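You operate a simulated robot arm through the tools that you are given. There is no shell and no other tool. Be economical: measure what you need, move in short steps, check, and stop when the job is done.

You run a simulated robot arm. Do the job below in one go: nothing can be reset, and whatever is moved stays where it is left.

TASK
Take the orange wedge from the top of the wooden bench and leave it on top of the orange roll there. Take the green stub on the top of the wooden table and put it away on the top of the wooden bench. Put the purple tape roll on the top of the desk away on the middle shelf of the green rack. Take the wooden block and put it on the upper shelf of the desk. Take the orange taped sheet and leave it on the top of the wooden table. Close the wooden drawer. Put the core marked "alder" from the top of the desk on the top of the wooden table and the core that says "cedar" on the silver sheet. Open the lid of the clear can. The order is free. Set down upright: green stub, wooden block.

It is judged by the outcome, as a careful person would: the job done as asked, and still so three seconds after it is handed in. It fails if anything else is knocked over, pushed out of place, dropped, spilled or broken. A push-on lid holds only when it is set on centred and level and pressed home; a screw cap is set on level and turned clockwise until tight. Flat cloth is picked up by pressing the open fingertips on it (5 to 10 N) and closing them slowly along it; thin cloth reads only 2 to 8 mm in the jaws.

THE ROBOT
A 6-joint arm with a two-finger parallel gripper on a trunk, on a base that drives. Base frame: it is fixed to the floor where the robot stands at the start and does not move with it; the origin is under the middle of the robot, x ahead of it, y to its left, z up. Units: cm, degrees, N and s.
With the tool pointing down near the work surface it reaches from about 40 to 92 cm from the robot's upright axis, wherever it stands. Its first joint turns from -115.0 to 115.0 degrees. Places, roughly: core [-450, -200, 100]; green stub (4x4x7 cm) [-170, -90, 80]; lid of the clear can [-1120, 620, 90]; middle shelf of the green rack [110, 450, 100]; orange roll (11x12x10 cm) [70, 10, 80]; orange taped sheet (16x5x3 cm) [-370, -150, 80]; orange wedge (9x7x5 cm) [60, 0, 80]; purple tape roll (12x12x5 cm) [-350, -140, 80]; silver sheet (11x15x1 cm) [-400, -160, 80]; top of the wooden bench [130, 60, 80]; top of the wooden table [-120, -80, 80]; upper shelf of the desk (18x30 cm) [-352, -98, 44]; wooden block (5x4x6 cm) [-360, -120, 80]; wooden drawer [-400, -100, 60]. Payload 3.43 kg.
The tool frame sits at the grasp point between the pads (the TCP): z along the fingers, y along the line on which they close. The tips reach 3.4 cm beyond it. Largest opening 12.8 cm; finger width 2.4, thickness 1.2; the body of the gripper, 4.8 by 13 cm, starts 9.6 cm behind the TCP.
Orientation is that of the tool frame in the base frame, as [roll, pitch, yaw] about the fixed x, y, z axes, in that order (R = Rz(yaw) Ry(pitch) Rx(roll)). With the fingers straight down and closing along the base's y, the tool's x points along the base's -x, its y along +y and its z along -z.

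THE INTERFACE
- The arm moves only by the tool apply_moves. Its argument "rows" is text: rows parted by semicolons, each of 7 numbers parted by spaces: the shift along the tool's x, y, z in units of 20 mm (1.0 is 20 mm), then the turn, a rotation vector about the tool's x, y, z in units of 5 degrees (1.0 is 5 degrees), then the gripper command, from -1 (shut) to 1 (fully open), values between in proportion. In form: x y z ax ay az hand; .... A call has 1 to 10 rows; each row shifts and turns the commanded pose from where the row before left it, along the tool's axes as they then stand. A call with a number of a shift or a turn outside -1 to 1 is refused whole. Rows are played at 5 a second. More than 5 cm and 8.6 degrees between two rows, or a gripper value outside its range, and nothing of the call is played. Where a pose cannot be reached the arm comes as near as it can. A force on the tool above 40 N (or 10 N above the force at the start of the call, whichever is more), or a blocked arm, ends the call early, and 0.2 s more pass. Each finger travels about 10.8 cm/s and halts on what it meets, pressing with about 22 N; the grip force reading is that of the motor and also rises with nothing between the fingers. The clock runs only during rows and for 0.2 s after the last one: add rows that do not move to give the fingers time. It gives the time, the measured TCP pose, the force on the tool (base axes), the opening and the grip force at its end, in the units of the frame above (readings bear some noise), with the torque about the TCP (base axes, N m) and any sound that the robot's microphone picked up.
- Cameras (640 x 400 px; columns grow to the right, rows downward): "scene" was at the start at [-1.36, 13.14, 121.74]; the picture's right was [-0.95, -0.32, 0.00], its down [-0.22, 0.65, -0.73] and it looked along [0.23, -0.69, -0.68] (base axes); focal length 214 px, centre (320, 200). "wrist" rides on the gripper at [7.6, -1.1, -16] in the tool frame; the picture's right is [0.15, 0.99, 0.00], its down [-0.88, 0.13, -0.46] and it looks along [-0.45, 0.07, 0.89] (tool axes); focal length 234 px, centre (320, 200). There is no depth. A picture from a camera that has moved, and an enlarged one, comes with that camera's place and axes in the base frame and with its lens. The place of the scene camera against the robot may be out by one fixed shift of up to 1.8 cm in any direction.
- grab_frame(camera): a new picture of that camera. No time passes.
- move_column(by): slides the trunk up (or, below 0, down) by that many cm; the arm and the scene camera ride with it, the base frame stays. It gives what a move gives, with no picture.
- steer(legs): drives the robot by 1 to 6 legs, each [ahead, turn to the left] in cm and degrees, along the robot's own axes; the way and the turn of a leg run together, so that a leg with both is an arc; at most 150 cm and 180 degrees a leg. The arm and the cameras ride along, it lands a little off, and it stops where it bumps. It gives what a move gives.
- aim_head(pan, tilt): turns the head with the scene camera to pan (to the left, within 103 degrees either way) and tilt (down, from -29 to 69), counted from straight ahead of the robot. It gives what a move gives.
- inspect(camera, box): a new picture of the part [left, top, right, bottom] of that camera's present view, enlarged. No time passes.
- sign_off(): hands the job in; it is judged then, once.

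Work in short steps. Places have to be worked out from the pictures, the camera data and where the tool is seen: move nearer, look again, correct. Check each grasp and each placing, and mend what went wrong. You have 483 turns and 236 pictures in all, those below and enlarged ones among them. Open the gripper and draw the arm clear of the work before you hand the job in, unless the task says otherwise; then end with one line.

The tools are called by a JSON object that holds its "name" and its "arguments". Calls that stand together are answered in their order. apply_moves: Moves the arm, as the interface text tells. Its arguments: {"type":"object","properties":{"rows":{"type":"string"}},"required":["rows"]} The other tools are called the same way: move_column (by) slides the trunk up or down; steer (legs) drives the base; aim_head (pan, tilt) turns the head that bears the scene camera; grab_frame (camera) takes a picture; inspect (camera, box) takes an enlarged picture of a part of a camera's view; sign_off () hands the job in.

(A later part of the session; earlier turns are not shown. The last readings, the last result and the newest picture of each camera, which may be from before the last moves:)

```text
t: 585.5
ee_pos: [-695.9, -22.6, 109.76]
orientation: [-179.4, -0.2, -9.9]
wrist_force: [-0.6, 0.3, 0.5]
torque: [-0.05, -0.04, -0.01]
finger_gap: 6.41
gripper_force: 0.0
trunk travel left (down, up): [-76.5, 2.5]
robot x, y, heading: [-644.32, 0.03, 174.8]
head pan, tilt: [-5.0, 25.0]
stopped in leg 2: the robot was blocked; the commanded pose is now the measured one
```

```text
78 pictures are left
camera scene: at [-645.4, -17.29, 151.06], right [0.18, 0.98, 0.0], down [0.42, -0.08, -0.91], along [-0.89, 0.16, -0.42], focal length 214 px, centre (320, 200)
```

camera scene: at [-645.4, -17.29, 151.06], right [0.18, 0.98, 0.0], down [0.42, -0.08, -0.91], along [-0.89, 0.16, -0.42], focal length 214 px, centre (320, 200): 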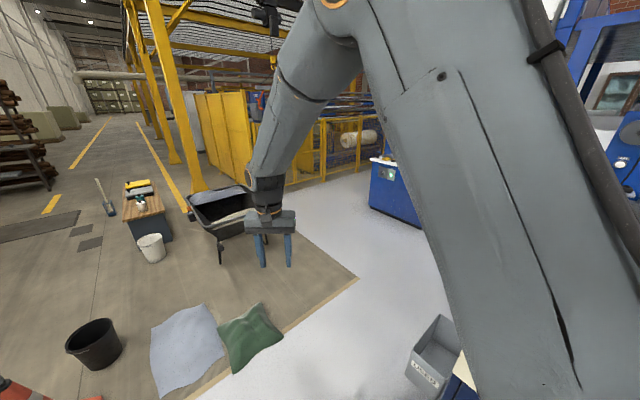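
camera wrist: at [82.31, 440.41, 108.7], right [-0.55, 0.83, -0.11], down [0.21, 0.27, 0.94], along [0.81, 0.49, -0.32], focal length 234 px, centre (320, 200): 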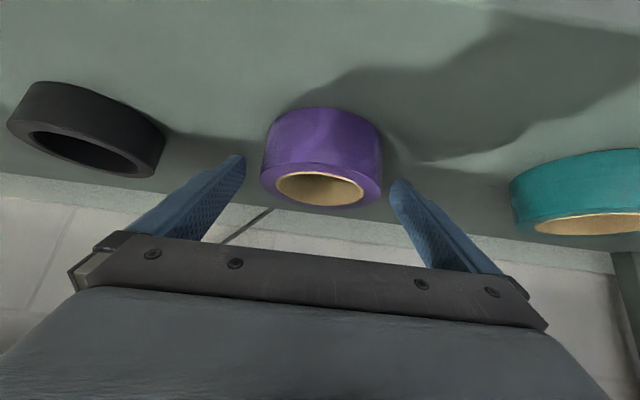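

Blocked, probably by the console corner at my front right. I look down-right to see.

{"name": "aim_head", "arguments": {"pan": -35, "tilt": 55}}

{"name": "grab_frame", "arguments": {"camera": "scene"}}

{"name": "grab_frame", "arguments": {"camera": "wrist"}}

```text
t: 586.5
ee_pos: [-695.83, -22.77, 109.77]
orientation: [-179.2, -0.2, -10.0]
wrist_force: [-0.8, 0.2, -0.4]
torque: [0.0, -0.02, 0.03]
finger_gap: 6.37
gripper_force: 0.0
trunk travel left (down, up): [-76.5, 2.5]
robot x, y, heading: [-644.33, -0.08, 174.4]
head pan, tilt: [-35.0, 55.0]
```

```text
77 pictures are left
camera scene: at [-641.84, -14.39, 146.65], right [0.65, 0.76, 0.0], down [0.62, -0.53, -0.57], along [-0.44, 0.37, -0.82], focal length 214 px, centre (320, 200)
```

scene: 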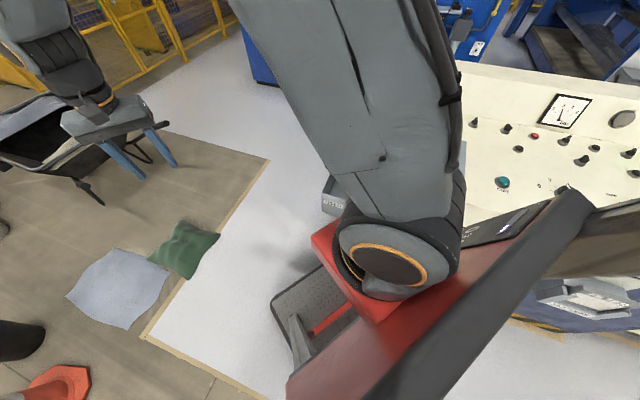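

```text
76 pictures are left
camera wrist: at [-688.28, -23.19, 125.8], right [-0.03, -1.0, -0.01], down [-0.89, 0.02, 0.45], along [-0.45, 0.02, -0.89], focal length 234 px, centre (320, 200)
```

wrist: 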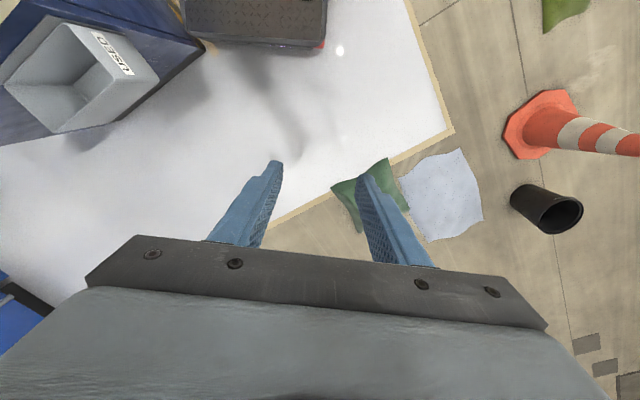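

The base (≈±28 cm) touched the console corner at ≈[-673,30]. I back off 12 cm, sidestep left to y≈-6, and line up at heading 180°.

{"name": "steer", "arguments": {"legs": [[-12, 0], [0, 20], [22, 0], [0, -14.4]]}}

```text
t: 591.0
ee_pos: [-702.71, -34.74, 109.75]
orientation: [-179.2, -0.3, -4.2]
wrist_force: [0.1, 0.0, 0.3]
torque: [-0.02, -0.05, 0.0]
finger_gap: 6.38
gripper_force: 0.1
trunk travel left (down, up): [-76.5, 2.5]
robot x, y, heading: [-653.86, -7.14, -179.6]
head pan, tilt: [-35.0, 55.0]
```

{"name": "steer", "arguments": {"legs": [[51, 0]]}}

{"name": "grab_frame", "arguments": {"camera": "wrist"}}

```text
t: 594.0
ee_pos: [-754.22, -34.6, 109.89]
orientation: [-179.2, -0.2, -4.4]
wrist_force: [0.3, 0.3, -0.4]
torque: [-0.01, 0.05, 0.01]
finger_gap: 6.39
gripper_force: 0.0
trunk travel left (down, up): [-76.5, 2.5]
robot x, y, heading: [-705.59, -7.53, -179.7]
head pan, tilt: [-35.0, 55.0]
```

```text
75 pictures are left
camera wrist: at [-746.64, -34.27, 125.8], right [0.07, -1.0, -0.01], down [-0.89, -0.07, 0.45], along [-0.45, -0.02, -0.89], focal length 234 px, centre (320, 200)
```

wrist: 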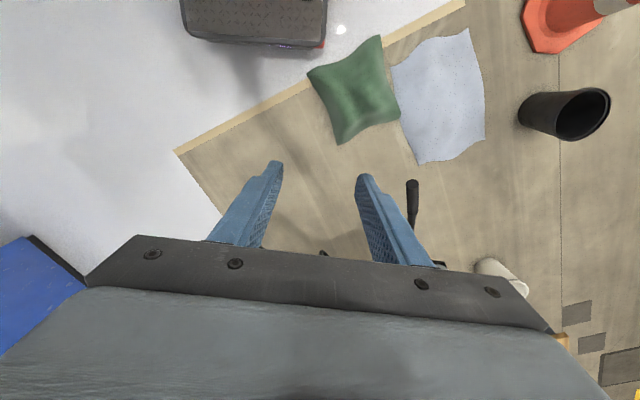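

Back 5, turn right 25° and proceed past the cloth into the corridor.

{"name": "steer", "arguments": {"legs": [[-5, 0], [0, -25], [80, 0]]}}

{"name": "aim_head", "arguments": {"pan": -30, "tilt": 15}}

{"name": "grab_frame", "arguments": {"camera": "scene"}}

{"name": "aim_head", "arguments": {"pan": 25, "tilt": 20}}

{"name": "grab_frame", "arguments": {"camera": "scene"}}

```text
t: 600.1
ee_pos: [-829.13, 22.62, 109.85]
orientation: [-179.3, -0.2, -29.4]
wrist_force: [-0.3, -1.1, 0.6]
torque: [0.02, 0.01, -0.03]
finger_gap: 6.39
gripper_force: 0.1
trunk travel left (down, up): [-76.5, 2.5]
robot x, y, heading: [-773.09, 26.67, 154.9]
head pan, tilt: [-35.0, 55.0]
```

```text
t: 601.1
ee_pos: [-829.36, 22.6, 109.82]
orientation: [-179.2, -0.3, -29.5]
wrist_force: [-0.8, -0.8, 0.1]
torque: [0.03, 0.0, 0.01]
finger_gap: 6.38
gripper_force: 0.0
trunk travel left (down, up): [-76.5, 2.5]
robot x, y, heading: [-773.02, 26.76, 154.8]
head pan, tilt: [-30.0, 15.0]
```

```text
74 pictures are left
camera scene: at [-777.88, 13.7, 152.66], right [0.82, 0.57, 0.0], down [0.15, -0.21, -0.97], along [-0.55, 0.79, -0.26], focal length 214 px, centre (320, 200)
```

scene: 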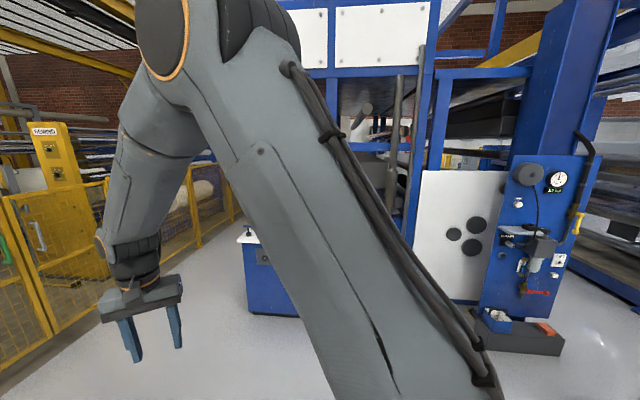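

```text
t: 602.4
ee_pos: [-829.33, 22.62, 109.87]
orientation: [-179.3, -0.3, -29.5]
wrist_force: [-0.1, -0.3, 0.6]
torque: [0.01, -0.02, -0.01]
finger_gap: 6.42
gripper_force: 0.1
trunk travel left (down, up): [-76.5, 2.5]
robot x, y, heading: [-773.4, 26.53, 154.9]
head pan, tilt: [25.0, 20.0]
```

```text
73 pictures are left
camera scene: at [-781.85, 6.06, 151.85], right [0.0, 1.0, 0.0], down [0.34, 0.0, -0.94], along [-0.94, 0.0, -0.34], focal length 214 px, centre (320, 200)
```

scene: 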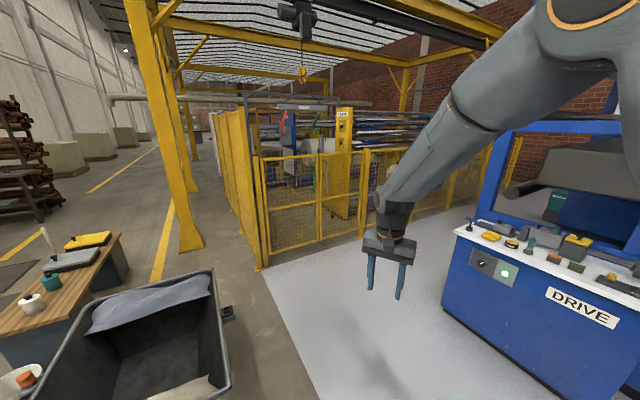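

Corridor ~140 cm wide between fence and the DRIVE cabinet. Drive west 177 cm to its mouth, then turn to 121°.

{"name": "steer", "arguments": {"legs": [[0, 25], [88, 0], [88, 0], [0, -59]]}}

{"name": "aim_head", "arguments": {"pan": 20, "tilt": 12}}

{"name": "grab_frame", "arguments": {"camera": "scene"}}

```text
t: 615.2
ee_pos: [-1000.42, 50.06, 109.87]
orientation: [-179.2, -0.2, -61.4]
wrist_force: [-0.4, 0.7, 0.5]
torque: [0.03, 0.01, 0.01]
finger_gap: 6.41
gripper_force: 0.1
trunk travel left (down, up): [-76.5, 2.5]
robot x, y, heading: [-950.64, 23.96, 122.9]
head pan, tilt: [25.0, 20.0]
```

```text
t: 615.9
ee_pos: [-1000.46, 50.1, 109.76]
orientation: [-179.2, -0.2, -61.5]
wrist_force: [0.0, 0.7, -0.5]
torque: [0.0, -0.02, -0.01]
finger_gap: 6.4
gripper_force: 0.0
trunk travel left (down, up): [-76.5, 2.5]
robot x, y, heading: [-950.89, 23.93, 122.9]
head pan, tilt: [20.0, 12.0]
```

```text
72 pictures are left
camera scene: at [-969.43, 11.36, 153.15], right [0.6, 0.8, 0.0], down [0.17, -0.13, -0.98], along [-0.78, 0.59, -0.21], focal length 214 px, centre (320, 200)
```

scene: 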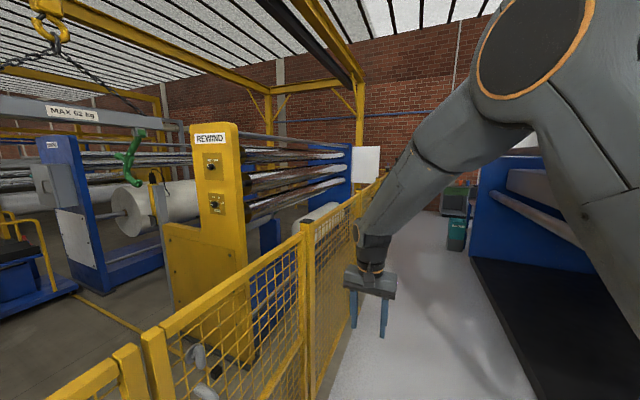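

Corridor is clear (~140 cm). Drive 150 cm along it and look toward the can (to the right).

{"name": "steer", "arguments": {"legs": [[0, -3.5], [150, 0]]}}

{"name": "aim_head", "arguments": {"pan": 20, "tilt": 18}}

{"name": "grab_frame", "arguments": {"camera": "scene"}}

{"name": "aim_head", "arguments": {"pan": -45, "tilt": 15}}

{"name": "grab_frame", "arguments": {"camera": "scene"}}

```text
t: 623.8
ee_pos: [-1071.53, 185.97, 109.71]
orientation: [-179.2, -0.3, -65.8]
wrist_force: [0.7, -0.4, -0.5]
torque: [0.03, 0.02, 0.02]
finger_gap: 6.4
gripper_force: 0.1
trunk travel left (down, up): [-76.5, 2.5]
robot x, y, heading: [-1024.28, 156.02, 118.6]
head pan, tilt: [20.0, 12.0]
```

```text
t: 624.5
ee_pos: [-1071.63, 185.8, 109.86]
orientation: [-179.3, -0.3, -65.7]
wrist_force: [-0.4, 0.2, 0.1]
torque: [0.04, -0.01, 0.01]
finger_gap: 6.39
gripper_force: 0.1
trunk travel left (down, up): [-76.5, 2.5]
robot x, y, heading: [-1023.86, 156.14, 118.5]
head pan, tilt: [20.0, 18.0]
```

```text
71 pictures are left
camera scene: at [-1043.68, 144.85, 152.18], right [0.66, 0.75, 0.0], down [0.23, -0.2, -0.95], along [-0.71, 0.63, -0.31], focal length 214 px, centre (320, 200)
```

scene: 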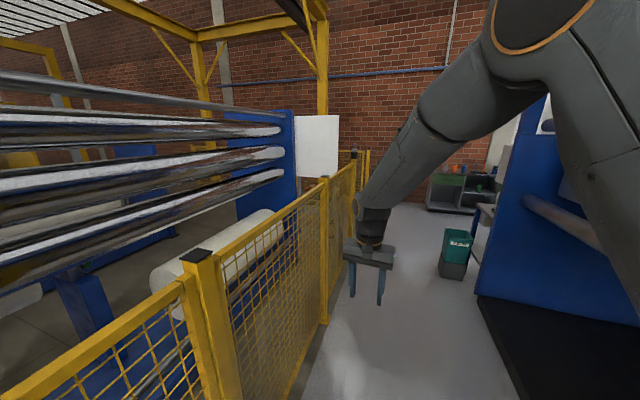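

```text
t: 625.9
ee_pos: [-1071.59, 185.99, 109.76]
orientation: [-179.2, -0.1, -65.8]
wrist_force: [0.1, -0.3, 0.1]
torque: [0.01, -0.03, -0.01]
finger_gap: 6.36
gripper_force: 0.0
trunk travel left (down, up): [-76.5, 2.5]
robot x, y, heading: [-1023.86, 155.98, 118.7]
head pan, tilt: [-45.0, 15.0]
```

```text
70 pictures are left
camera scene: at [-1034.05, 147.64, 152.67], right [0.96, -0.28, 0.0], down [-0.07, -0.25, -0.97], along [0.27, 0.93, -0.26], focal length 214 px, centre (320, 200)
```

scene: 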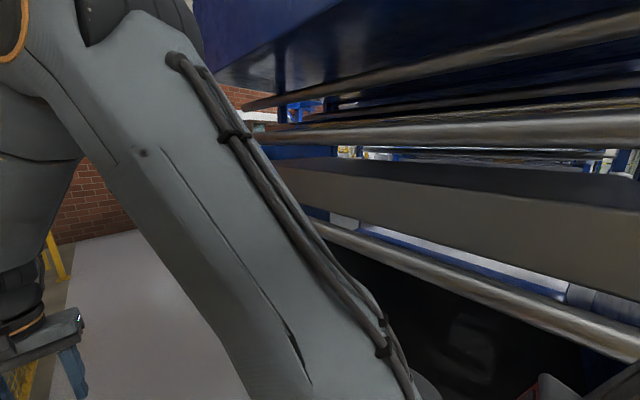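

The can should be on the table just past the machine's end. Advance another 150 cm.

{"name": "steer", "arguments": {"legs": [[0, 3], [150, 0]]}}

{"name": "aim_head", "arguments": {"pan": -12, "tilt": 18}}

{"name": "grab_frame", "arguments": {"camera": "scene"}}

{"name": "aim_head", "arguments": {"pan": 15, "tilt": 18}}

{"name": "grab_frame", "arguments": {"camera": "scene"}}

```text
t: 633.6
ee_pos: [-1149.38, 309.99, 109.69]
orientation: [-179.2, -0.2, -63.6]
wrist_force: [0.6, 0.5, 0.0]
torque: [0.03, -0.01, -0.03]
finger_gap: 6.42
gripper_force: 0.1
trunk travel left (down, up): [-76.5, 2.5]
robot x, y, heading: [-1100.36, 282.19, 120.9]
head pan, tilt: [-45.0, 15.0]
```

```text
t: 634.6
ee_pos: [-1149.44, 310.07, 109.77]
orientation: [-179.3, -0.2, -63.4]
wrist_force: [0.2, -0.6, 0.2]
torque: [0.08, -0.01, -0.05]
finger_gap: 6.37
gripper_force: 0.2
trunk travel left (down, up): [-76.5, 2.5]
robot x, y, heading: [-1100.8, 282.03, 120.8]
head pan, tilt: [-12.0, 18.0]
```

```text
69 pictures are left
camera scene: at [-1115.54, 273.11, 152.18], right [0.95, 0.32, 0.0], down [0.1, -0.29, -0.95], along [-0.31, 0.9, -0.31], focal length 214 px, centre (320, 200)
```

scene: 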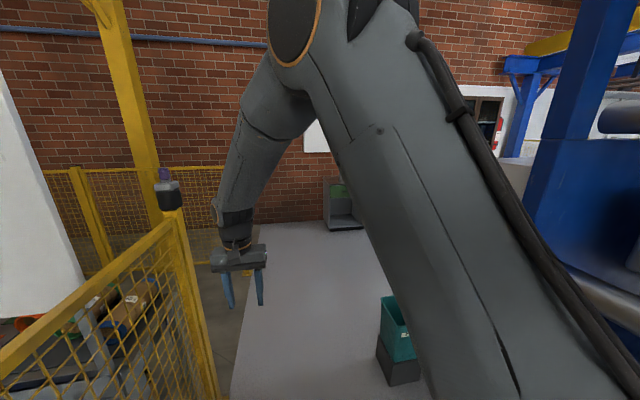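

```text
t: 635.5
ee_pos: [-1149.46, 309.9, 109.92]
orientation: [-179.2, -0.2, -63.6]
wrist_force: [0.5, -0.8, 0.6]
torque: [-0.01, 0.0, 0.01]
finger_gap: 6.42
gripper_force: 0.1
trunk travel left (down, up): [-76.5, 2.5]
robot x, y, heading: [-1100.58, 281.97, 121.0]
head pan, tilt: [15.0, 18.0]
```

```text
68 pictures are left
camera scene: at [-1119.22, 270.77, 152.18], right [0.7, 0.72, 0.0], down [0.22, -0.21, -0.95], along [-0.68, 0.66, -0.31], focal length 214 px, centre (320, 200)
```

scene: 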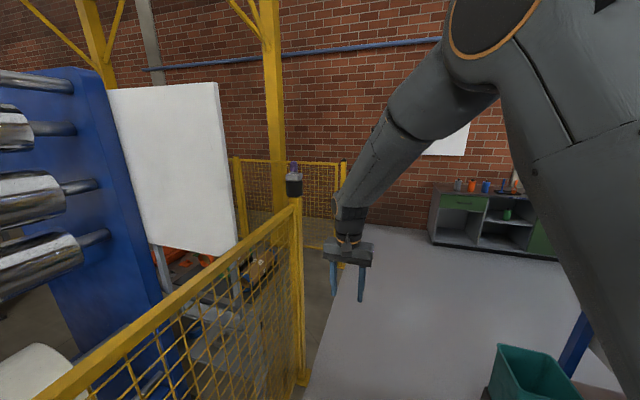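

That bench by the brick wall is at the can's location. Zoom on its top.

{"name": "inspect", "arguments": {"camera": "scene", "box": [420, 150, 580, 270]}}

```text
3.33 times, centred on (500, 210) of scene
camera zoom: at [-1119.22, 270.77, 152.18], right [0.7, 0.72, 0.0], down [0.22, -0.21, -0.95], along [-0.68, 0.66, -0.31], focal length 715 px, centre (-280, 167)
```

zoom: 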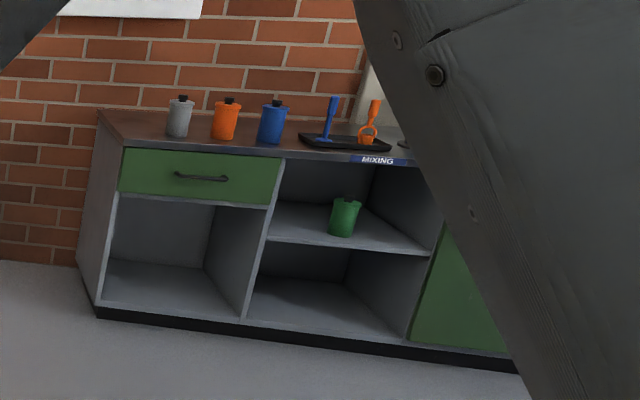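

The grey/clear can stands left on the bench beside orange and blue ones. Drive on past the bin and look closer.

{"name": "steer", "arguments": {"legs": [[110, 0], [0, -25]]}}

{"name": "aim_head", "arguments": {"pan": 15, "tilt": 18}}

{"name": "grab_frame", "arguments": {"camera": "scene"}}

```text
t: 642.5
ee_pos: [-1192.3, 422.42, 109.8]
orientation: [-179.2, -0.2, -87.4]
wrist_force: [1.3, -0.8, -0.4]
torque: [0.01, 0.01, -0.02]
finger_gap: 6.37
gripper_force: 0.2
trunk travel left (down, up): [-76.5, 2.5]
robot x, y, heading: [-1159.1, 376.77, 96.9]
head pan, tilt: [15.0, 18.0]
```

```text
t: 643.1
ee_pos: [-1192.22, 422.46, 109.77]
orientation: [-179.3, -0.2, -87.5]
wrist_force: [-0.4, 0.3, 0.0]
torque: [0.01, 0.01, 0.03]
finger_gap: 6.37
gripper_force: 0.1
trunk travel left (down, up): [-76.5, 2.5]
robot x, y, heading: [-1158.86, 377.02, 96.7]
head pan, tilt: [15.0, 18.0]
```

```text
66 pictures are left
camera scene: at [-1181.39, 374.23, 152.18], right [0.93, 0.37, 0.0], down [0.12, -0.29, -0.95], along [-0.36, 0.88, -0.31], focal length 214 px, centre (320, 200)
```

scene: 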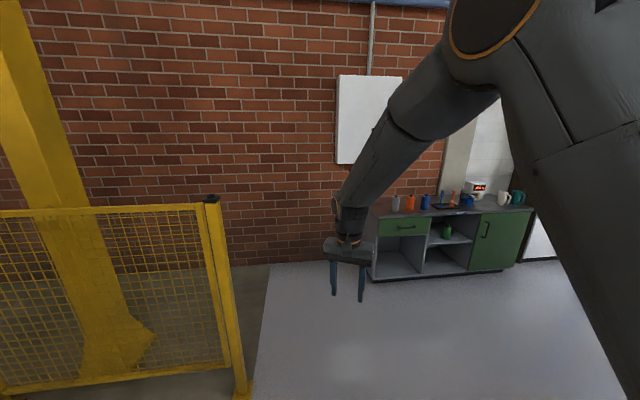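

Projected can position [-1120,620,90] falls at pixel ~(468,195). Zoom there.

{"name": "inspect", "arguments": {"camera": "scene", "box": [370, 160, 550, 280]}}

{"name": "inspect", "arguments": {"camera": "scene", "box": [430, 170, 530, 225]}}

```text
3.33 times, centred on (460, 220) of scene
camera zoom: at [-1181.39, 374.23, 152.18], right [0.93, 0.37, 0.0], down [0.12, -0.29, -0.95], along [-0.36, 0.88, -0.31], focal length 715 px, centre (-147, 133)
```

zoom: 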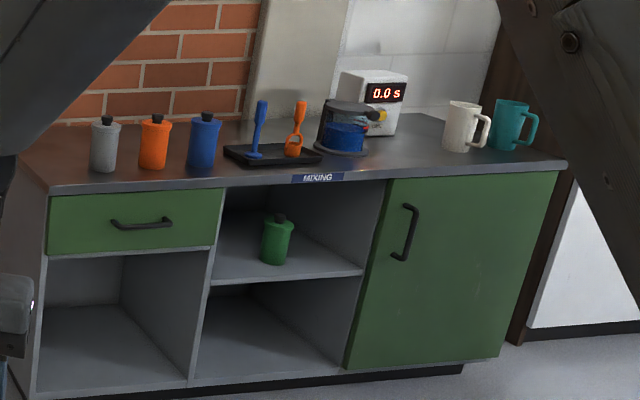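

```text
6.40 times, centred on (480, 198) of scene
camera zoom: at [-1181.39, 374.23, 152.18], right [0.93, 0.37, 0.0], down [0.12, -0.29, -0.95], along [-0.36, 0.88, -0.31], focal length 1373 px, centre (-704, 216)
```

zoom: 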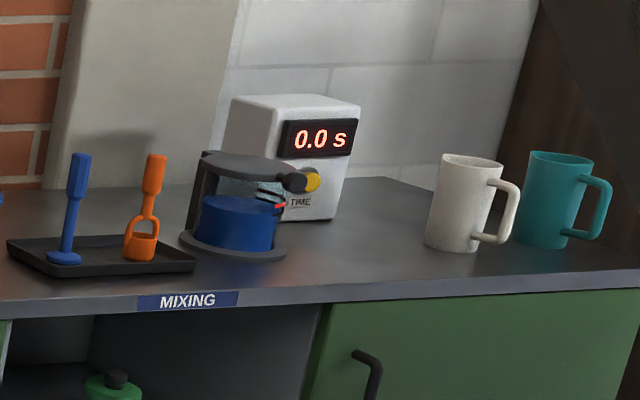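

The clear can (blue liquid) has a hinged grey lid with a black knob. I approach to ~150 cm and look in detail.

{"name": "steer", "arguments": {"legs": [[0, -24], [90, 0], [0, 22]]}}

{"name": "aim_head", "arguments": {"pan": 0, "tilt": 22}}

{"name": "grab_frame", "arguments": {"camera": "scene"}}

```text
t: 650.1
ee_pos: [-1165.64, 508.02, 109.66]
orientation: [-179.1, -0.2, -89.0]
wrist_force: [0.3, -0.6, -0.2]
torque: [0.0, 0.03, 0.0]
finger_gap: 6.41
gripper_force: 0.1
trunk travel left (down, up): [-76.5, 2.5]
robot x, y, heading: [-1133.56, 461.9, 95.5]
head pan, tilt: [15.0, 18.0]
```

```text
t: 650.9
ee_pos: [-1165.78, 508.07, 109.81]
orientation: [-179.0, -0.2, -89.0]
wrist_force: [0.5, -0.1, -0.1]
torque: [0.04, 0.03, -0.01]
finger_gap: 6.41
gripper_force: 0.1
trunk travel left (down, up): [-76.5, 2.5]
robot x, y, heading: [-1133.67, 461.84, 95.6]
head pan, tilt: [0.0, 22.0]
```

```text
63 pictures are left
camera scene: at [-1153.58, 460.1, 151.53], right [1.0, 0.1, 0.0], down [0.04, -0.37, -0.93], along [-0.09, 0.92, -0.37], focal length 214 px, centre (320, 200)
```

scene: 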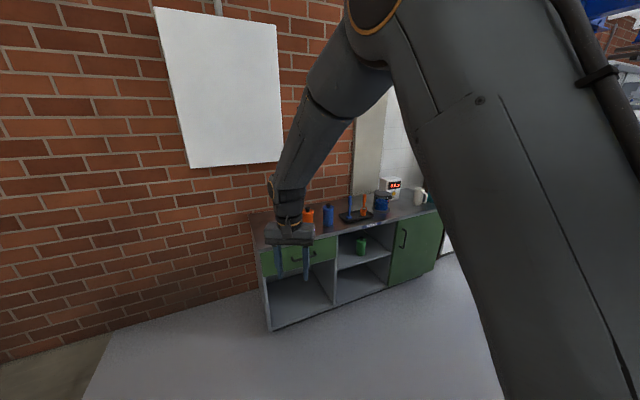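

{"name": "inspect", "arguments": {"camera": "scene", "box": [350, 165, 430, 225]}}

```text
6.67 times, centred on (390, 195) of scene
camera zoom: at [-1153.58, 460.1, 151.53], right [1.0, 0.1, 0.0], down [0.04, -0.37, -0.93], along [-0.09, 0.92, -0.37], focal length 1430 px, centre (-147, 233)
```

zoom: 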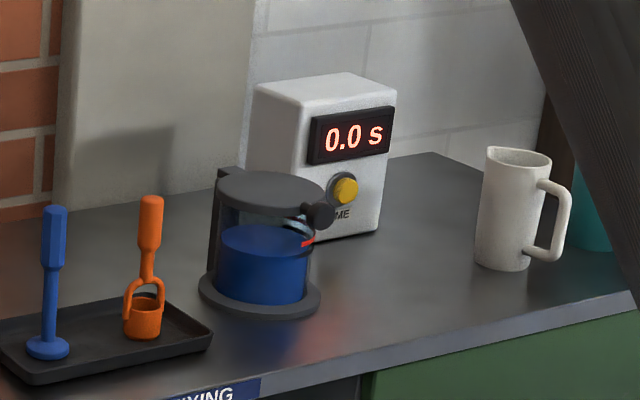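

I can see lid, hinge (rear left) and knob (front right). Check free floor space to the right.

{"name": "aim_head", "arguments": {"pan": -65, "tilt": 25}}

{"name": "grab_frame", "arguments": {"camera": "scene"}}

```text
t: 652.3
ee_pos: [-1165.7, 507.98, 109.76]
orientation: [-179.2, -0.3, -88.9]
wrist_force: [0.4, 0.3, 0.3]
torque: [-0.02, -0.01, -0.01]
finger_gap: 6.41
gripper_force: 0.0
trunk travel left (down, up): [-76.5, 2.5]
robot x, y, heading: [-1133.58, 461.89, 95.7]
head pan, tilt: [-65.0, 25.0]
```

```text
61 pictures are left
camera scene: at [-1144.74, 455.56, 151.05], right [0.51, -0.86, 0.0], down [-0.36, -0.22, -0.91], along [0.78, 0.46, -0.42], focal length 214 px, centre (320, 200)
```

scene: 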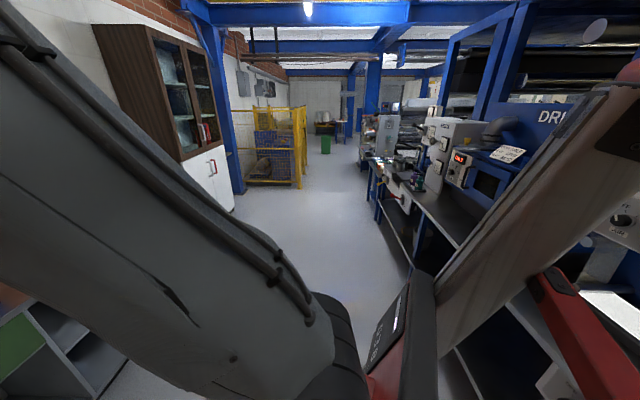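

Floor to the right is free. Drive to ≈[-1062,552] and face the can (127°).

{"name": "steer", "arguments": {"legs": [[0, -44], [115, 0], [0, 75.5]]}}

{"name": "aim_head", "arguments": {"pan": 5, "tilt": 35}}

{"name": "grab_frame", "arguments": {"camera": "scene"}}

```text
t: 663.4
ee_pos: [-1113.87, 574.58, 109.85]
orientation: [-179.3, -0.2, -57.2]
wrist_force: [-1.0, 0.3, -0.1]
torque: [0.04, 0.0, 0.01]
finger_gap: 6.37
gripper_force: 0.0
trunk travel left (down, up): [-76.5, 2.5]
robot x, y, heading: [-1062.5, 552.43, 127.2]
head pan, tilt: [-65.0, 25.0]
```

```text
t: 664.8
ee_pos: [-1113.95, 574.44, 109.8]
orientation: [-179.2, -0.2, -57.2]
wrist_force: [0.7, -0.4, 0.6]
torque: [-0.03, -0.01, 0.02]
finger_gap: 6.44
gripper_force: 0.1
trunk travel left (down, up): [-76.5, 2.5]
robot x, y, heading: [-1062.29, 552.27, 127.2]
head pan, tilt: [5.0, 35.0]
```

```text
60 pictures are left
camera scene: at [-1078.08, 539.83, 149.47], right [0.74, 0.67, 0.0], down [0.39, -0.42, -0.82], along [-0.55, 0.61, -0.57], focal length 214 px, centre (320, 200)
```

scene: 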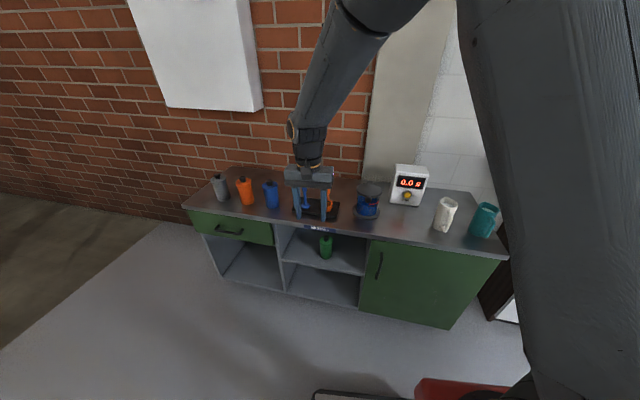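

{"name": "inspect", "arguments": {"camera": "scene", "box": [320, 150, 440, 240]}}

{"name": "grab_frame", "arguments": {"camera": "wrist"}}

```text
4.44 times, centred on (380, 195) of scene
camera zoom: at [-1078.08, 539.83, 149.47], right [0.74, 0.67, 0.0], down [0.39, -0.42, -0.82], along [-0.55, 0.61, -0.57], focal length 953 px, centre (53, 222)
```

zoom: 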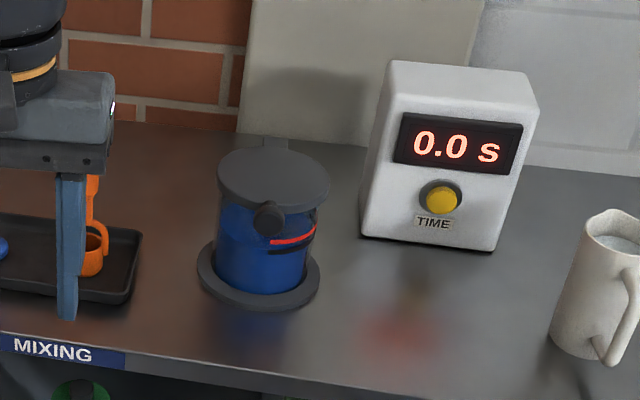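

```text
58 pictures are left
camera wrist: at [-1109.11, 568.74, 125.8], right [-0.75, -0.66, -0.01], down [-0.59, 0.67, 0.45], along [-0.29, 0.35, -0.89], focal length 234 px, centre (320, 200)
```

wrist: 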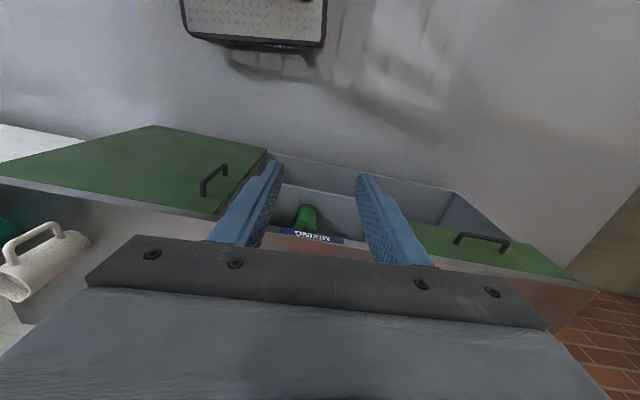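

Triangulation: lid centre ≈[-1119.7,622.1,93.6], knob faces straight to the bench front (bearing −60°), hinge behind. Plan: closed fingers under the knob, lift and push over. First line up in front of it, high.

{"name": "apply_moves", "arguments": {"rows": "-0.85 -0.94 0 0 0 0.56 -1;-0.85 -0.94 0 0 0 0 -1;-0.85 -0.94 0 0 0 0 -1;-0.85 -0.94 0 0 0 0 -1;-0.85 -0.94 0 0 0 0 -1;-0.85 -0.94 0 0 0 0 -1;-0.85 -0.94 0 0 0 0 -1;-0.85 -0.94 0 0 0 0 -1;-0.85 -0.94 0 0 0 0 -1;-0.85 -0.94 0 0 0 0 -1"}}

{"name": "apply_moves", "arguments": {"rows": "0 0 0 0 -1 0 -1;0 0 0 0 -1 0 -1;0 0 0 0 -1 0 -1;0 0 0 0 -1 0 -1;0 0 0 0 -1 0 -1;0 0 0 0 -1 0 -1;0 0 0 0 -1 0 -1;0 0 0 0 -1 0 -1;0 0 0 0 -1 0 -1;0 0 0 0 -1 0 -1"}}

{"name": "grab_frame", "arguments": {"camera": "wrist"}}

```text
t: 667.0
ee_pos: [-1106.19, 598.74, 110.04]
orientation: [-179.2, -0.2, -60.0]
wrist_force: [-0.4, 0.2, 0.5]
torque: [0.07, 0.0, 0.01]
finger_gap: 0.02
gripper_force: 22.0
trunk travel left (down, up): [-76.5, 2.5]
robot x, y, heading: [-1062.46, 551.93, 127.4]
head pan, tilt: [5.0, 35.0]
```

```text
t: 669.2
ee_pos: [-1106.18, 598.71, 110.14]
orientation: [-178.8, 49.8, -59.1]
wrist_force: [0.2, 0.2, -1.0]
torque: [0.02, 0.01, 0.0]
finger_gap: 0.01
gripper_force: 21.8
trunk travel left (down, up): [-76.5, 2.5]
robot x, y, heading: [-1062.62, 552.15, 127.0]
head pan, tilt: [5.0, 35.0]
```

```text
57 pictures are left
camera wrist: at [-1096.78, 584.42, 114.56], right [-0.81, -0.58, -0.12], down [-0.23, 0.12, 0.96], along [-0.54, 0.81, -0.23], focal length 234 px, centre (320, 200)
```

wrist: 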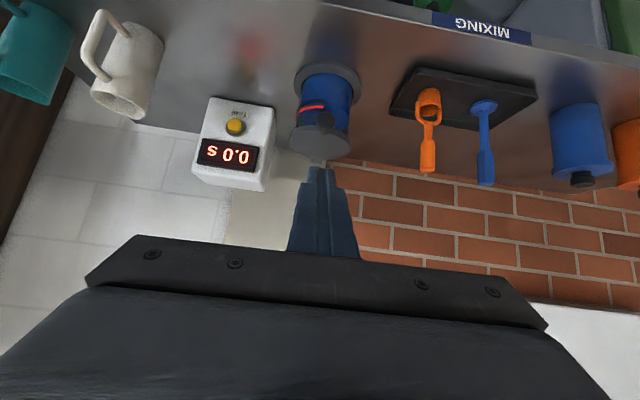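

{"name": "inspect", "arguments": {"camera": "wrist", "box": [270, 50, 390, 170]}}

```text
3.33 times, centred on (330, 110) of wrist
camera zoom: at [-1096.78, 584.42, 114.56], right [-0.81, -0.58, -0.12], down [-0.23, 0.12, 0.96], along [-0.54, 0.81, -0.23], focal length 781 px, centre (287, 500)
```

zoom: 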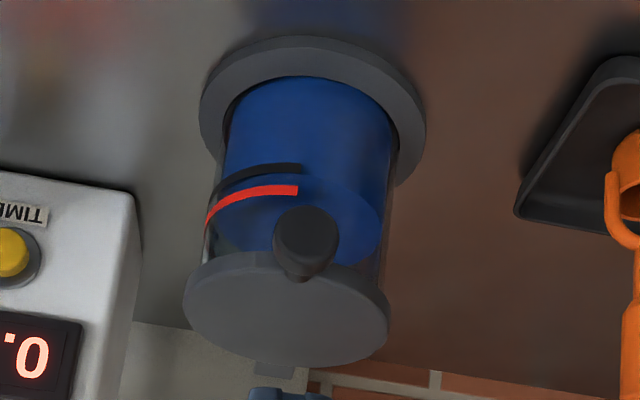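

Knob ≈[-1116.3,615,92.3], diameter ~3.2. Tilt to 70°, then lower with the column in front of the bench edge.

{"name": "apply_moves", "arguments": {"rows": "0 0 0 0 -1 0 -1;0 0 0 0 -1 0 -1;0 0 0 0 -1 0 -1;0 0 0 0 -1 0 -1"}}

{"name": "move_column", "arguments": {"by": -21}}

{"name": "grab_frame", "arguments": {"camera": "wrist"}}

{"name": "inspect", "arguments": {"camera": "scene", "box": [280, 120, 480, 260]}}

```text
t: 670.2
ee_pos: [-1106.28, 598.64, 110.09]
orientation: [-177.6, 69.8, -57.6]
wrist_force: [0.1, 0.0, -0.5]
torque: [-0.01, 0.04, 0.0]
finger_gap: 0.0
gripper_force: 21.4
trunk travel left (down, up): [-76.5, 2.5]
robot x, y, heading: [-1062.3, 552.05, 127.3]
head pan, tilt: [5.0, 35.0]
```

```text
t: 672.5
ee_pos: [-1108.7, 601.69, 89.1]
orientation: [-176.2, 69.6, -56.7]
wrist_force: [0.0, 0.8, 0.8]
torque: [0.0, 0.04, 0.01]
finger_gap: 0.0
gripper_force: 21.6
trunk travel left (down, up): [-55.5, 23.5]
robot x, y, heading: [-1062.54, 552.21, 127.2]
head pan, tilt: [5.0, 35.0]
```

```text
55 pictures are left
camera wrist: at [-1098.91, 587.07, 87.54], right [-0.83, -0.53, -0.16], down [-0.07, -0.18, 0.98], along [-0.55, 0.83, 0.11], focal length 234 px, centre (320, 200)
```

wrist: 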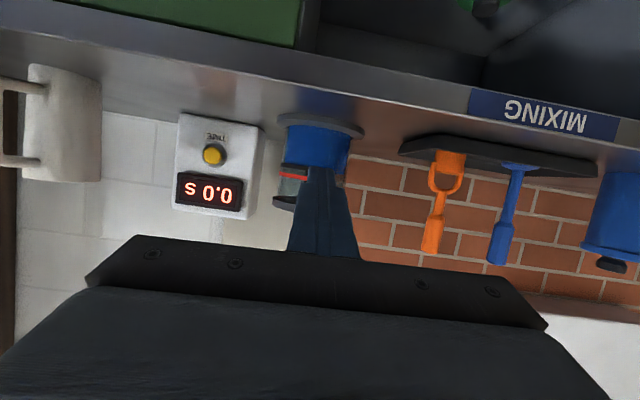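

```text
2.86 times, centred on (380, 190) of scene
camera zoom: at [-1081.62, 544.49, 128.47], right [0.74, 0.67, 0.0], down [0.39, -0.42, -0.82], along [-0.55, 0.61, -0.57], focal length 613 px, centre (149, 229)
```

zoom: 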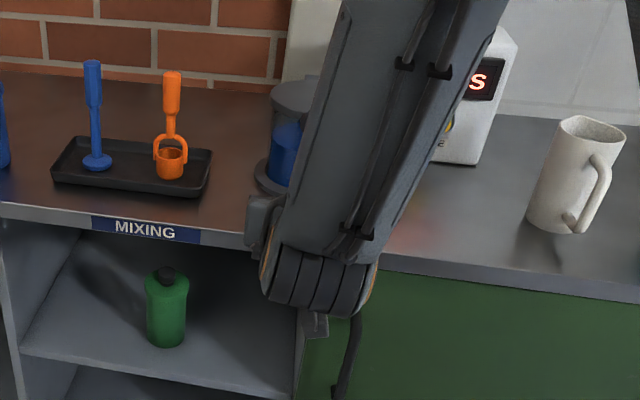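

Finger is 13 cm in front of the knob, just below its level. Advance most of the way and look.

{"name": "apply_moves", "arguments": {"rows": "-0.334 -0.064 0.897 0 0 0 -1;-0.334 -0.064 0.897 0 0 0 -1;-0.334 -0.064 0.897 0 0 0 -1;-0.334 -0.064 0.897 0 0 0 -1"}}

{"name": "grab_frame", "arguments": {"camera": "wrist"}}

{"name": "aim_head", "arguments": {"pan": -5, "tilt": 30}}

{"name": "grab_frame", "arguments": {"camera": "scene"}}

```text
t: 673.5
ee_pos: [-1111.99, 608.69, 89.24]
orientation: [-176.2, 69.6, -56.7]
wrist_force: [-0.5, 0.2, 0.6]
torque: [0.03, 0.02, 0.0]
finger_gap: 0.0
gripper_force: 21.9
trunk travel left (down, up): [-55.5, 23.5]
robot x, y, heading: [-1062.5, 552.03, 127.6]
head pan, tilt: [5.0, 35.0]
```

```text
53 pictures are left
camera wrist: at [-1102.25, 593.93, 87.67], right [-0.83, -0.53, -0.16], down [-0.07, -0.18, 0.98], along [-0.55, 0.83, 0.11], focal length 234 px, centre (320, 200)
```

wrist: 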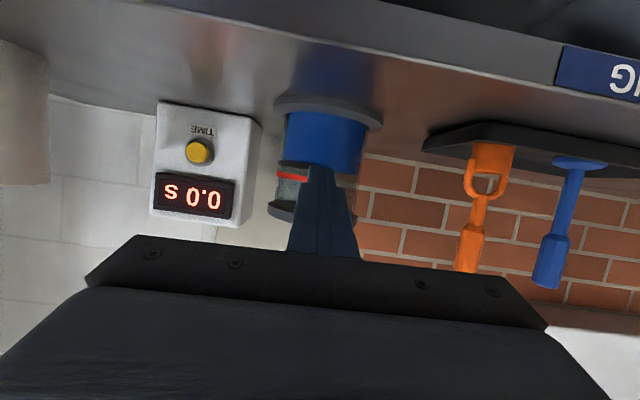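

```text
t: 674.2
ee_pos: [-1112.01, 608.65, 89.12]
orientation: [-176.3, 69.6, -56.7]
wrist_force: [-0.8, -0.3, -0.3]
torque: [0.0, -0.03, 0.05]
finger_gap: 0.02
gripper_force: 21.7
trunk travel left (down, up): [-55.5, 23.5]
robot x, y, heading: [-1062.52, 552.4, 127.4]
head pan, tilt: [-5.0, 30.0]
```

```text
52 pictures are left
camera scene: at [-1080.53, 545.61, 129.25], right [0.85, 0.53, 0.0], down [0.27, -0.42, -0.87], along [-0.46, 0.73, -0.5], focal length 214 px, centre (320, 200)
```

scene: 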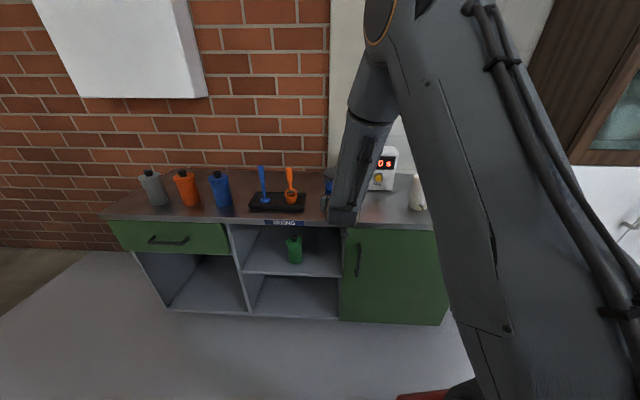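

Lower 0.7 cm for margin and advance 5.6 cm so the tips sit under the knob; stop on force.

{"name": "apply_moves", "arguments": {"rows": "0.33 0 0.12 0 0 0 -1;-0.334 -0.02 0.897 0 0 0 -1;-0.334 -0.02 0.897 0 0 0 -1;-0.32 -0.02 0.85 0 0 0 -1"}}

{"name": "inspect", "arguments": {"camera": "wrist", "box": [220, 80, 420, 260]}}

```text
t: 675.2
ee_pos: [-1114.65, 613.28, 88.44]
orientation: [-176.2, 69.5, -56.6]
wrist_force: [10.8, -15.5, 2.6]
torque: [0.0, 0.2, -0.11]
finger_gap: 0.0
gripper_force: 22.2
trunk travel left (down, up): [-55.5, 23.5]
robot x, y, heading: [-1062.21, 551.75, 127.4]
head pan, tilt: [-5.0, 30.0]
```

```text
2.22 times, centred on (320, 170) of wrist
camera zoom: at [-1104.82, 598.68, 86.94], right [-0.83, -0.53, -0.16], down [-0.07, -0.18, 0.98], along [-0.55, 0.83, 0.11], focal length 520 px, centre (320, 267)
```

zoom: 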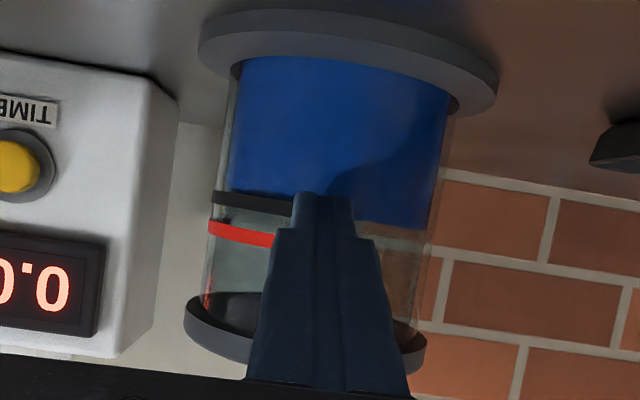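

Tip touches the glass; back off 0.7 cm at once, then lift gently to meet the knob.

{"name": "apply_moves", "arguments": {"rows": "0.12 0 -0.33 0 0 0 -1;0 0 0 0 0 0 -1"}}

{"name": "apply_moves", "arguments": {"rows": "-0.23 0 -0.085 0 0 0 -1;-0.23 0 -0.085 0 0 0 -1;-0.23 0 -0.085 0 0 0 -1"}}

{"name": "grab_frame", "arguments": {"camera": "wrist"}}

```text
t: 675.8
ee_pos: [-1114.37, 612.93, 88.42]
orientation: [-176.3, 69.6, -56.7]
wrist_force: [-0.8, -0.6, 0.1]
torque: [-0.02, 0.01, 0.0]
finger_gap: 0.0
gripper_force: 22.0
trunk travel left (down, up): [-55.5, 23.5]
robot x, y, heading: [-1062.86, 552.04, 127.1]
head pan, tilt: [-5.0, 30.0]
```

```text
t: 676.6
ee_pos: [-1114.45, 612.93, 89.92]
orientation: [-176.2, 69.6, -56.7]
wrist_force: [-0.2, -0.3, 0.4]
torque: [0.01, -0.02, 0.01]
finger_gap: 0.02
gripper_force: 21.8
trunk travel left (down, up): [-55.5, 23.5]
robot x, y, heading: [-1062.42, 552.16, 127.8]
head pan, tilt: [-5.0, 30.0]
```

```text
50 pictures are left
camera wrist: at [-1104.65, 598.31, 88.38], right [-0.83, -0.53, -0.16], down [-0.07, -0.18, 0.98], along [-0.55, 0.83, 0.11], focal length 234 px, centre (320, 200)
```

wrist: 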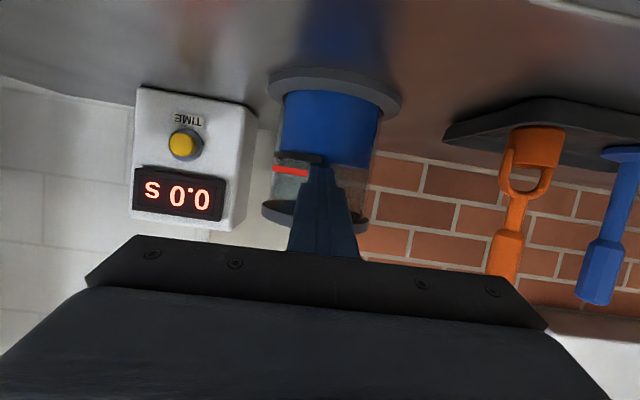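

No contact yet. Continue lifting in small steps.

{"name": "apply_moves", "arguments": {"rows": "-0.23 0 -0.085 0 0 0 -1;-0.23 0 -0.085 0 0 0 -1;-0.23 0 -0.085 0 0 0 -1"}}

{"name": "inspect", "arguments": {"camera": "wrist", "box": [220, 80, 420, 260]}}

```text
t: 677.4
ee_pos: [-1114.36, 612.87, 91.31]
orientation: [-176.2, 69.4, -56.5]
wrist_force: [2.8, -4.7, -0.9]
torque: [0.04, 0.07, 0.04]
finger_gap: 0.0
gripper_force: 22.7
trunk travel left (down, up): [-55.5, 23.5]
robot x, y, heading: [-1062.64, 551.98, 127.3]
head pan, tilt: [-5.0, 30.0]
```

```text
2.22 times, centred on (320, 170) of wrist
camera zoom: at [-1104.62, 598.24, 89.8], right [-0.83, -0.53, -0.16], down [-0.07, -0.18, 0.98], along [-0.55, 0.83, 0.11], focal length 520 px, centre (320, 267)
```

zoom: 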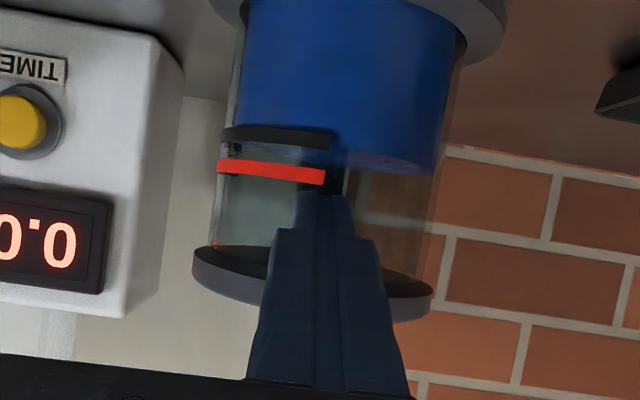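

Light contact with tip end. Back 0.5 cm and continue to lift under the knob.

{"name": "apply_moves", "arguments": {"rows": "0.09 0 -0.24 0 0 0 -1;-0.23 0 -0.085 0 0 0 -1;-0.23 0 -0.085 0 0 0 -1"}}

{"name": "grab_frame", "arguments": {"camera": "wrist"}}

```text
t: 678.2
ee_pos: [-1114.31, 612.59, 92.31]
orientation: [-176.2, 69.6, -56.7]
wrist_force: [1.3, -0.7, -1.8]
torque: [0.0, 0.01, -0.01]
finger_gap: 0.0
gripper_force: 22.3
trunk travel left (down, up): [-55.5, 23.5]
robot x, y, heading: [-1062.16, 551.69, 127.1]
head pan, tilt: [-5.0, 30.0]
```

```text
48 pictures are left
camera wrist: at [-1104.46, 597.85, 90.81], right [-0.83, -0.53, -0.16], down [-0.07, -0.18, 0.98], along [-0.55, 0.83, 0.11], focal length 234 px, centre (320, 200)
```

wrist: 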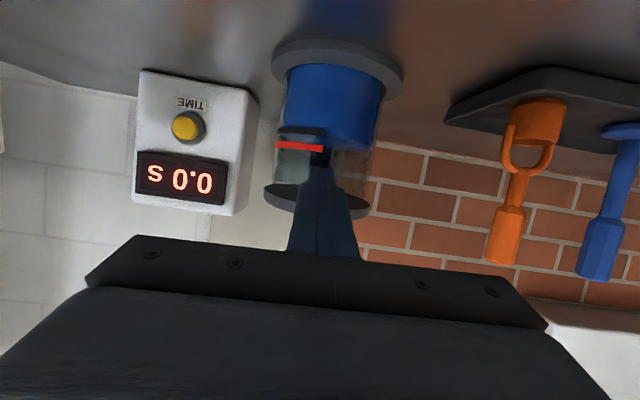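

The lid seems to rise at the front. Continue lifting 3 cm.

{"name": "apply_moves", "arguments": {"rows": "-0.35 0 -0.13 0 0 0 -1;-0.35 0 -0.13 0 0 0 -1;-0.35 0 -0.13 0 0 0 -1;-0.35 0 -0.13 0 0 0 -1"}}

{"name": "grab_frame", "arguments": {"camera": "wrist"}}

```text
t: 679.2
ee_pos: [-1114.43, 612.4, 95.3]
orientation: [-176.2, 69.7, -56.5]
wrist_force: [0.3, -0.8, -0.1]
torque: [0.06, 0.01, -0.02]
finger_gap: 0.0
gripper_force: 22.1
trunk travel left (down, up): [-55.5, 23.5]
robot x, y, heading: [-1062.25, 552.24, 127.6]
head pan, tilt: [-5.0, 30.0]
```

```text
47 pictures are left
camera wrist: at [-1104.54, 597.72, 93.78], right [-0.83, -0.53, -0.16], down [-0.07, -0.18, 0.98], along [-0.55, 0.83, 0.11], focal length 234 px, centre (320, 200)
```

wrist: 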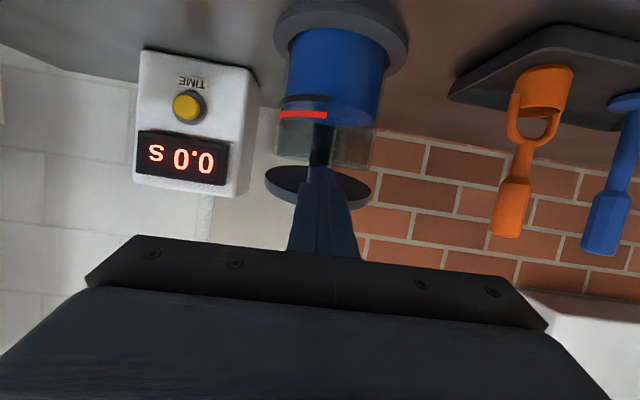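

The lid is opening. Continue up and forward along its arc.

{"name": "apply_moves", "arguments": {"rows": "-0.8 0 -0.1 0 0 0 -1;-0.85 0 0 0 0 0 -1;-0.86 0 0.01 0 0 0 -1;-0.86 0 0.01 0 0 0 -1;-0.86 0 0.05 0 0 0 -1"}}

{"name": "grab_frame", "arguments": {"camera": "wrist"}}

```text
t: 680.4
ee_pos: [-1115.89, 614.91, 103.22]
orientation: [-176.1, 69.6, -56.7]
wrist_force: [0.3, -0.1, -0.1]
torque: [-0.01, 0.01, 0.0]
finger_gap: 0.0
gripper_force: 22.2
trunk travel left (down, up): [-55.5, 23.5]
robot x, y, heading: [-1062.41, 552.2, 127.5]
head pan, tilt: [-5.0, 30.0]
```

```text
46 pictures are left
camera wrist: at [-1106.16, 600.27, 101.7], right [-0.83, -0.53, -0.16], down [-0.07, -0.18, 0.98], along [-0.55, 0.83, 0.11], focal length 234 px, centre (320, 200)
```

wrist: 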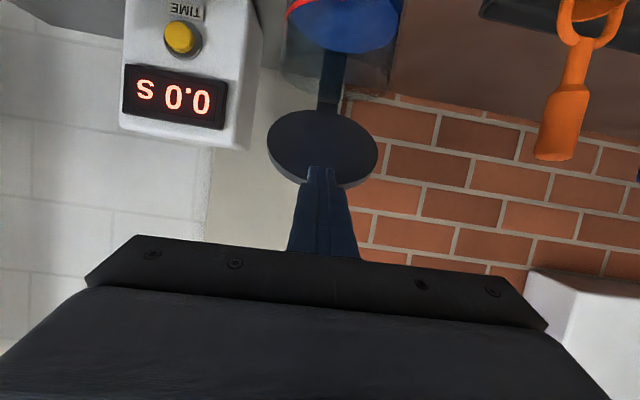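

Lid is past ~50°. Now push forward with a little lift to take it past vertical.

{"name": "apply_moves", "arguments": {"rows": "-0.65 0 0.35 0 0 0 -1;-0.6 0 0.4 0 0 0 -1;-0.5 0 0.55 0 0 0 -1;-0.4 0 0.7 0 0 0 -1"}}

{"name": "grab_frame", "arguments": {"camera": "wrist"}}

```text
t: 681.4
ee_pos: [-1118.52, 619.42, 106.1]
orientation: [-176.3, 69.7, -56.7]
wrist_force: [-0.1, -0.2, -1.0]
torque: [-0.02, -0.03, -0.01]
finger_gap: 0.0
gripper_force: 22.0
trunk travel left (down, up): [-55.5, 23.5]
robot x, y, heading: [-1062.49, 552.41, 127.3]
head pan, tilt: [-5.0, 30.0]
```

```text
45 pictures are left
camera wrist: at [-1108.71, 604.76, 104.49], right [-0.83, -0.53, -0.16], down [-0.07, -0.18, 0.98], along [-0.55, 0.83, 0.11], focal length 234 px, centre (320, 200)
```

wrist: 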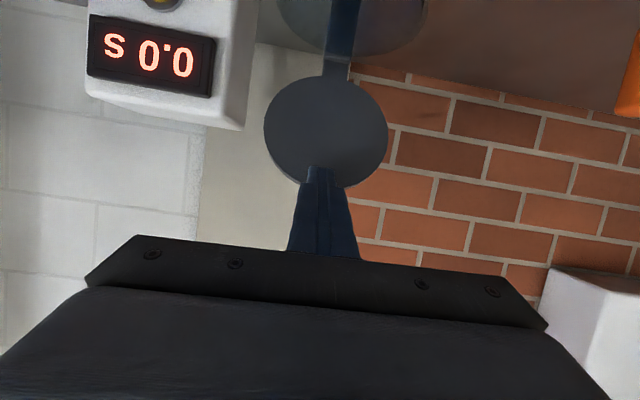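

Push forward 8 cm more.

{"name": "apply_moves", "arguments": {"rows": "-0.3 0 0.9 0 0 0 -1;-0.3 0 0.9 0 0 0 -1;-0.3 0 0.9 0 0 0 -1;-0.25 0 0.9 0 0 0 -1"}}

{"name": "grab_frame", "arguments": {"camera": "wrist"}}

```text
t: 682.4
ee_pos: [-1122.04, 625.78, 105.69]
orientation: [-176.4, 69.5, -56.8]
wrist_force: [16.3, -21.2, 2.1]
torque: [-0.12, 0.35, -0.24]
finger_gap: 0.0
gripper_force: 21.8
trunk travel left (down, up): [-55.5, 23.5]
robot x, y, heading: [-1062.46, 552.15, 127.4]
head pan, tilt: [-5.0, 30.0]
```

```text
44 pictures are left
camera wrist: at [-1112.38, 611.13, 104.1], right [-0.83, -0.53, -0.16], down [-0.07, -0.18, 0.98], along [-0.55, 0.83, 0.11], focal length 234 px, centre (320, 200)
```

wrist: 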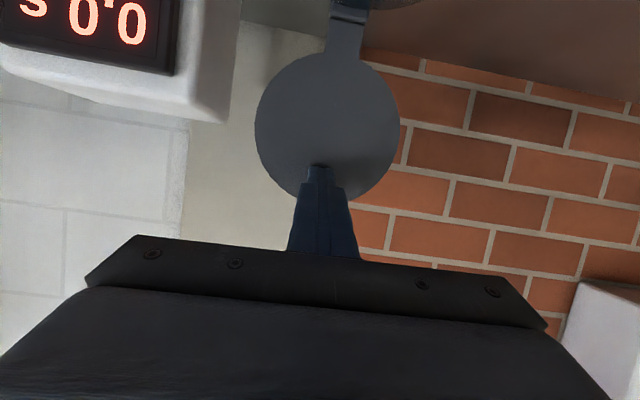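

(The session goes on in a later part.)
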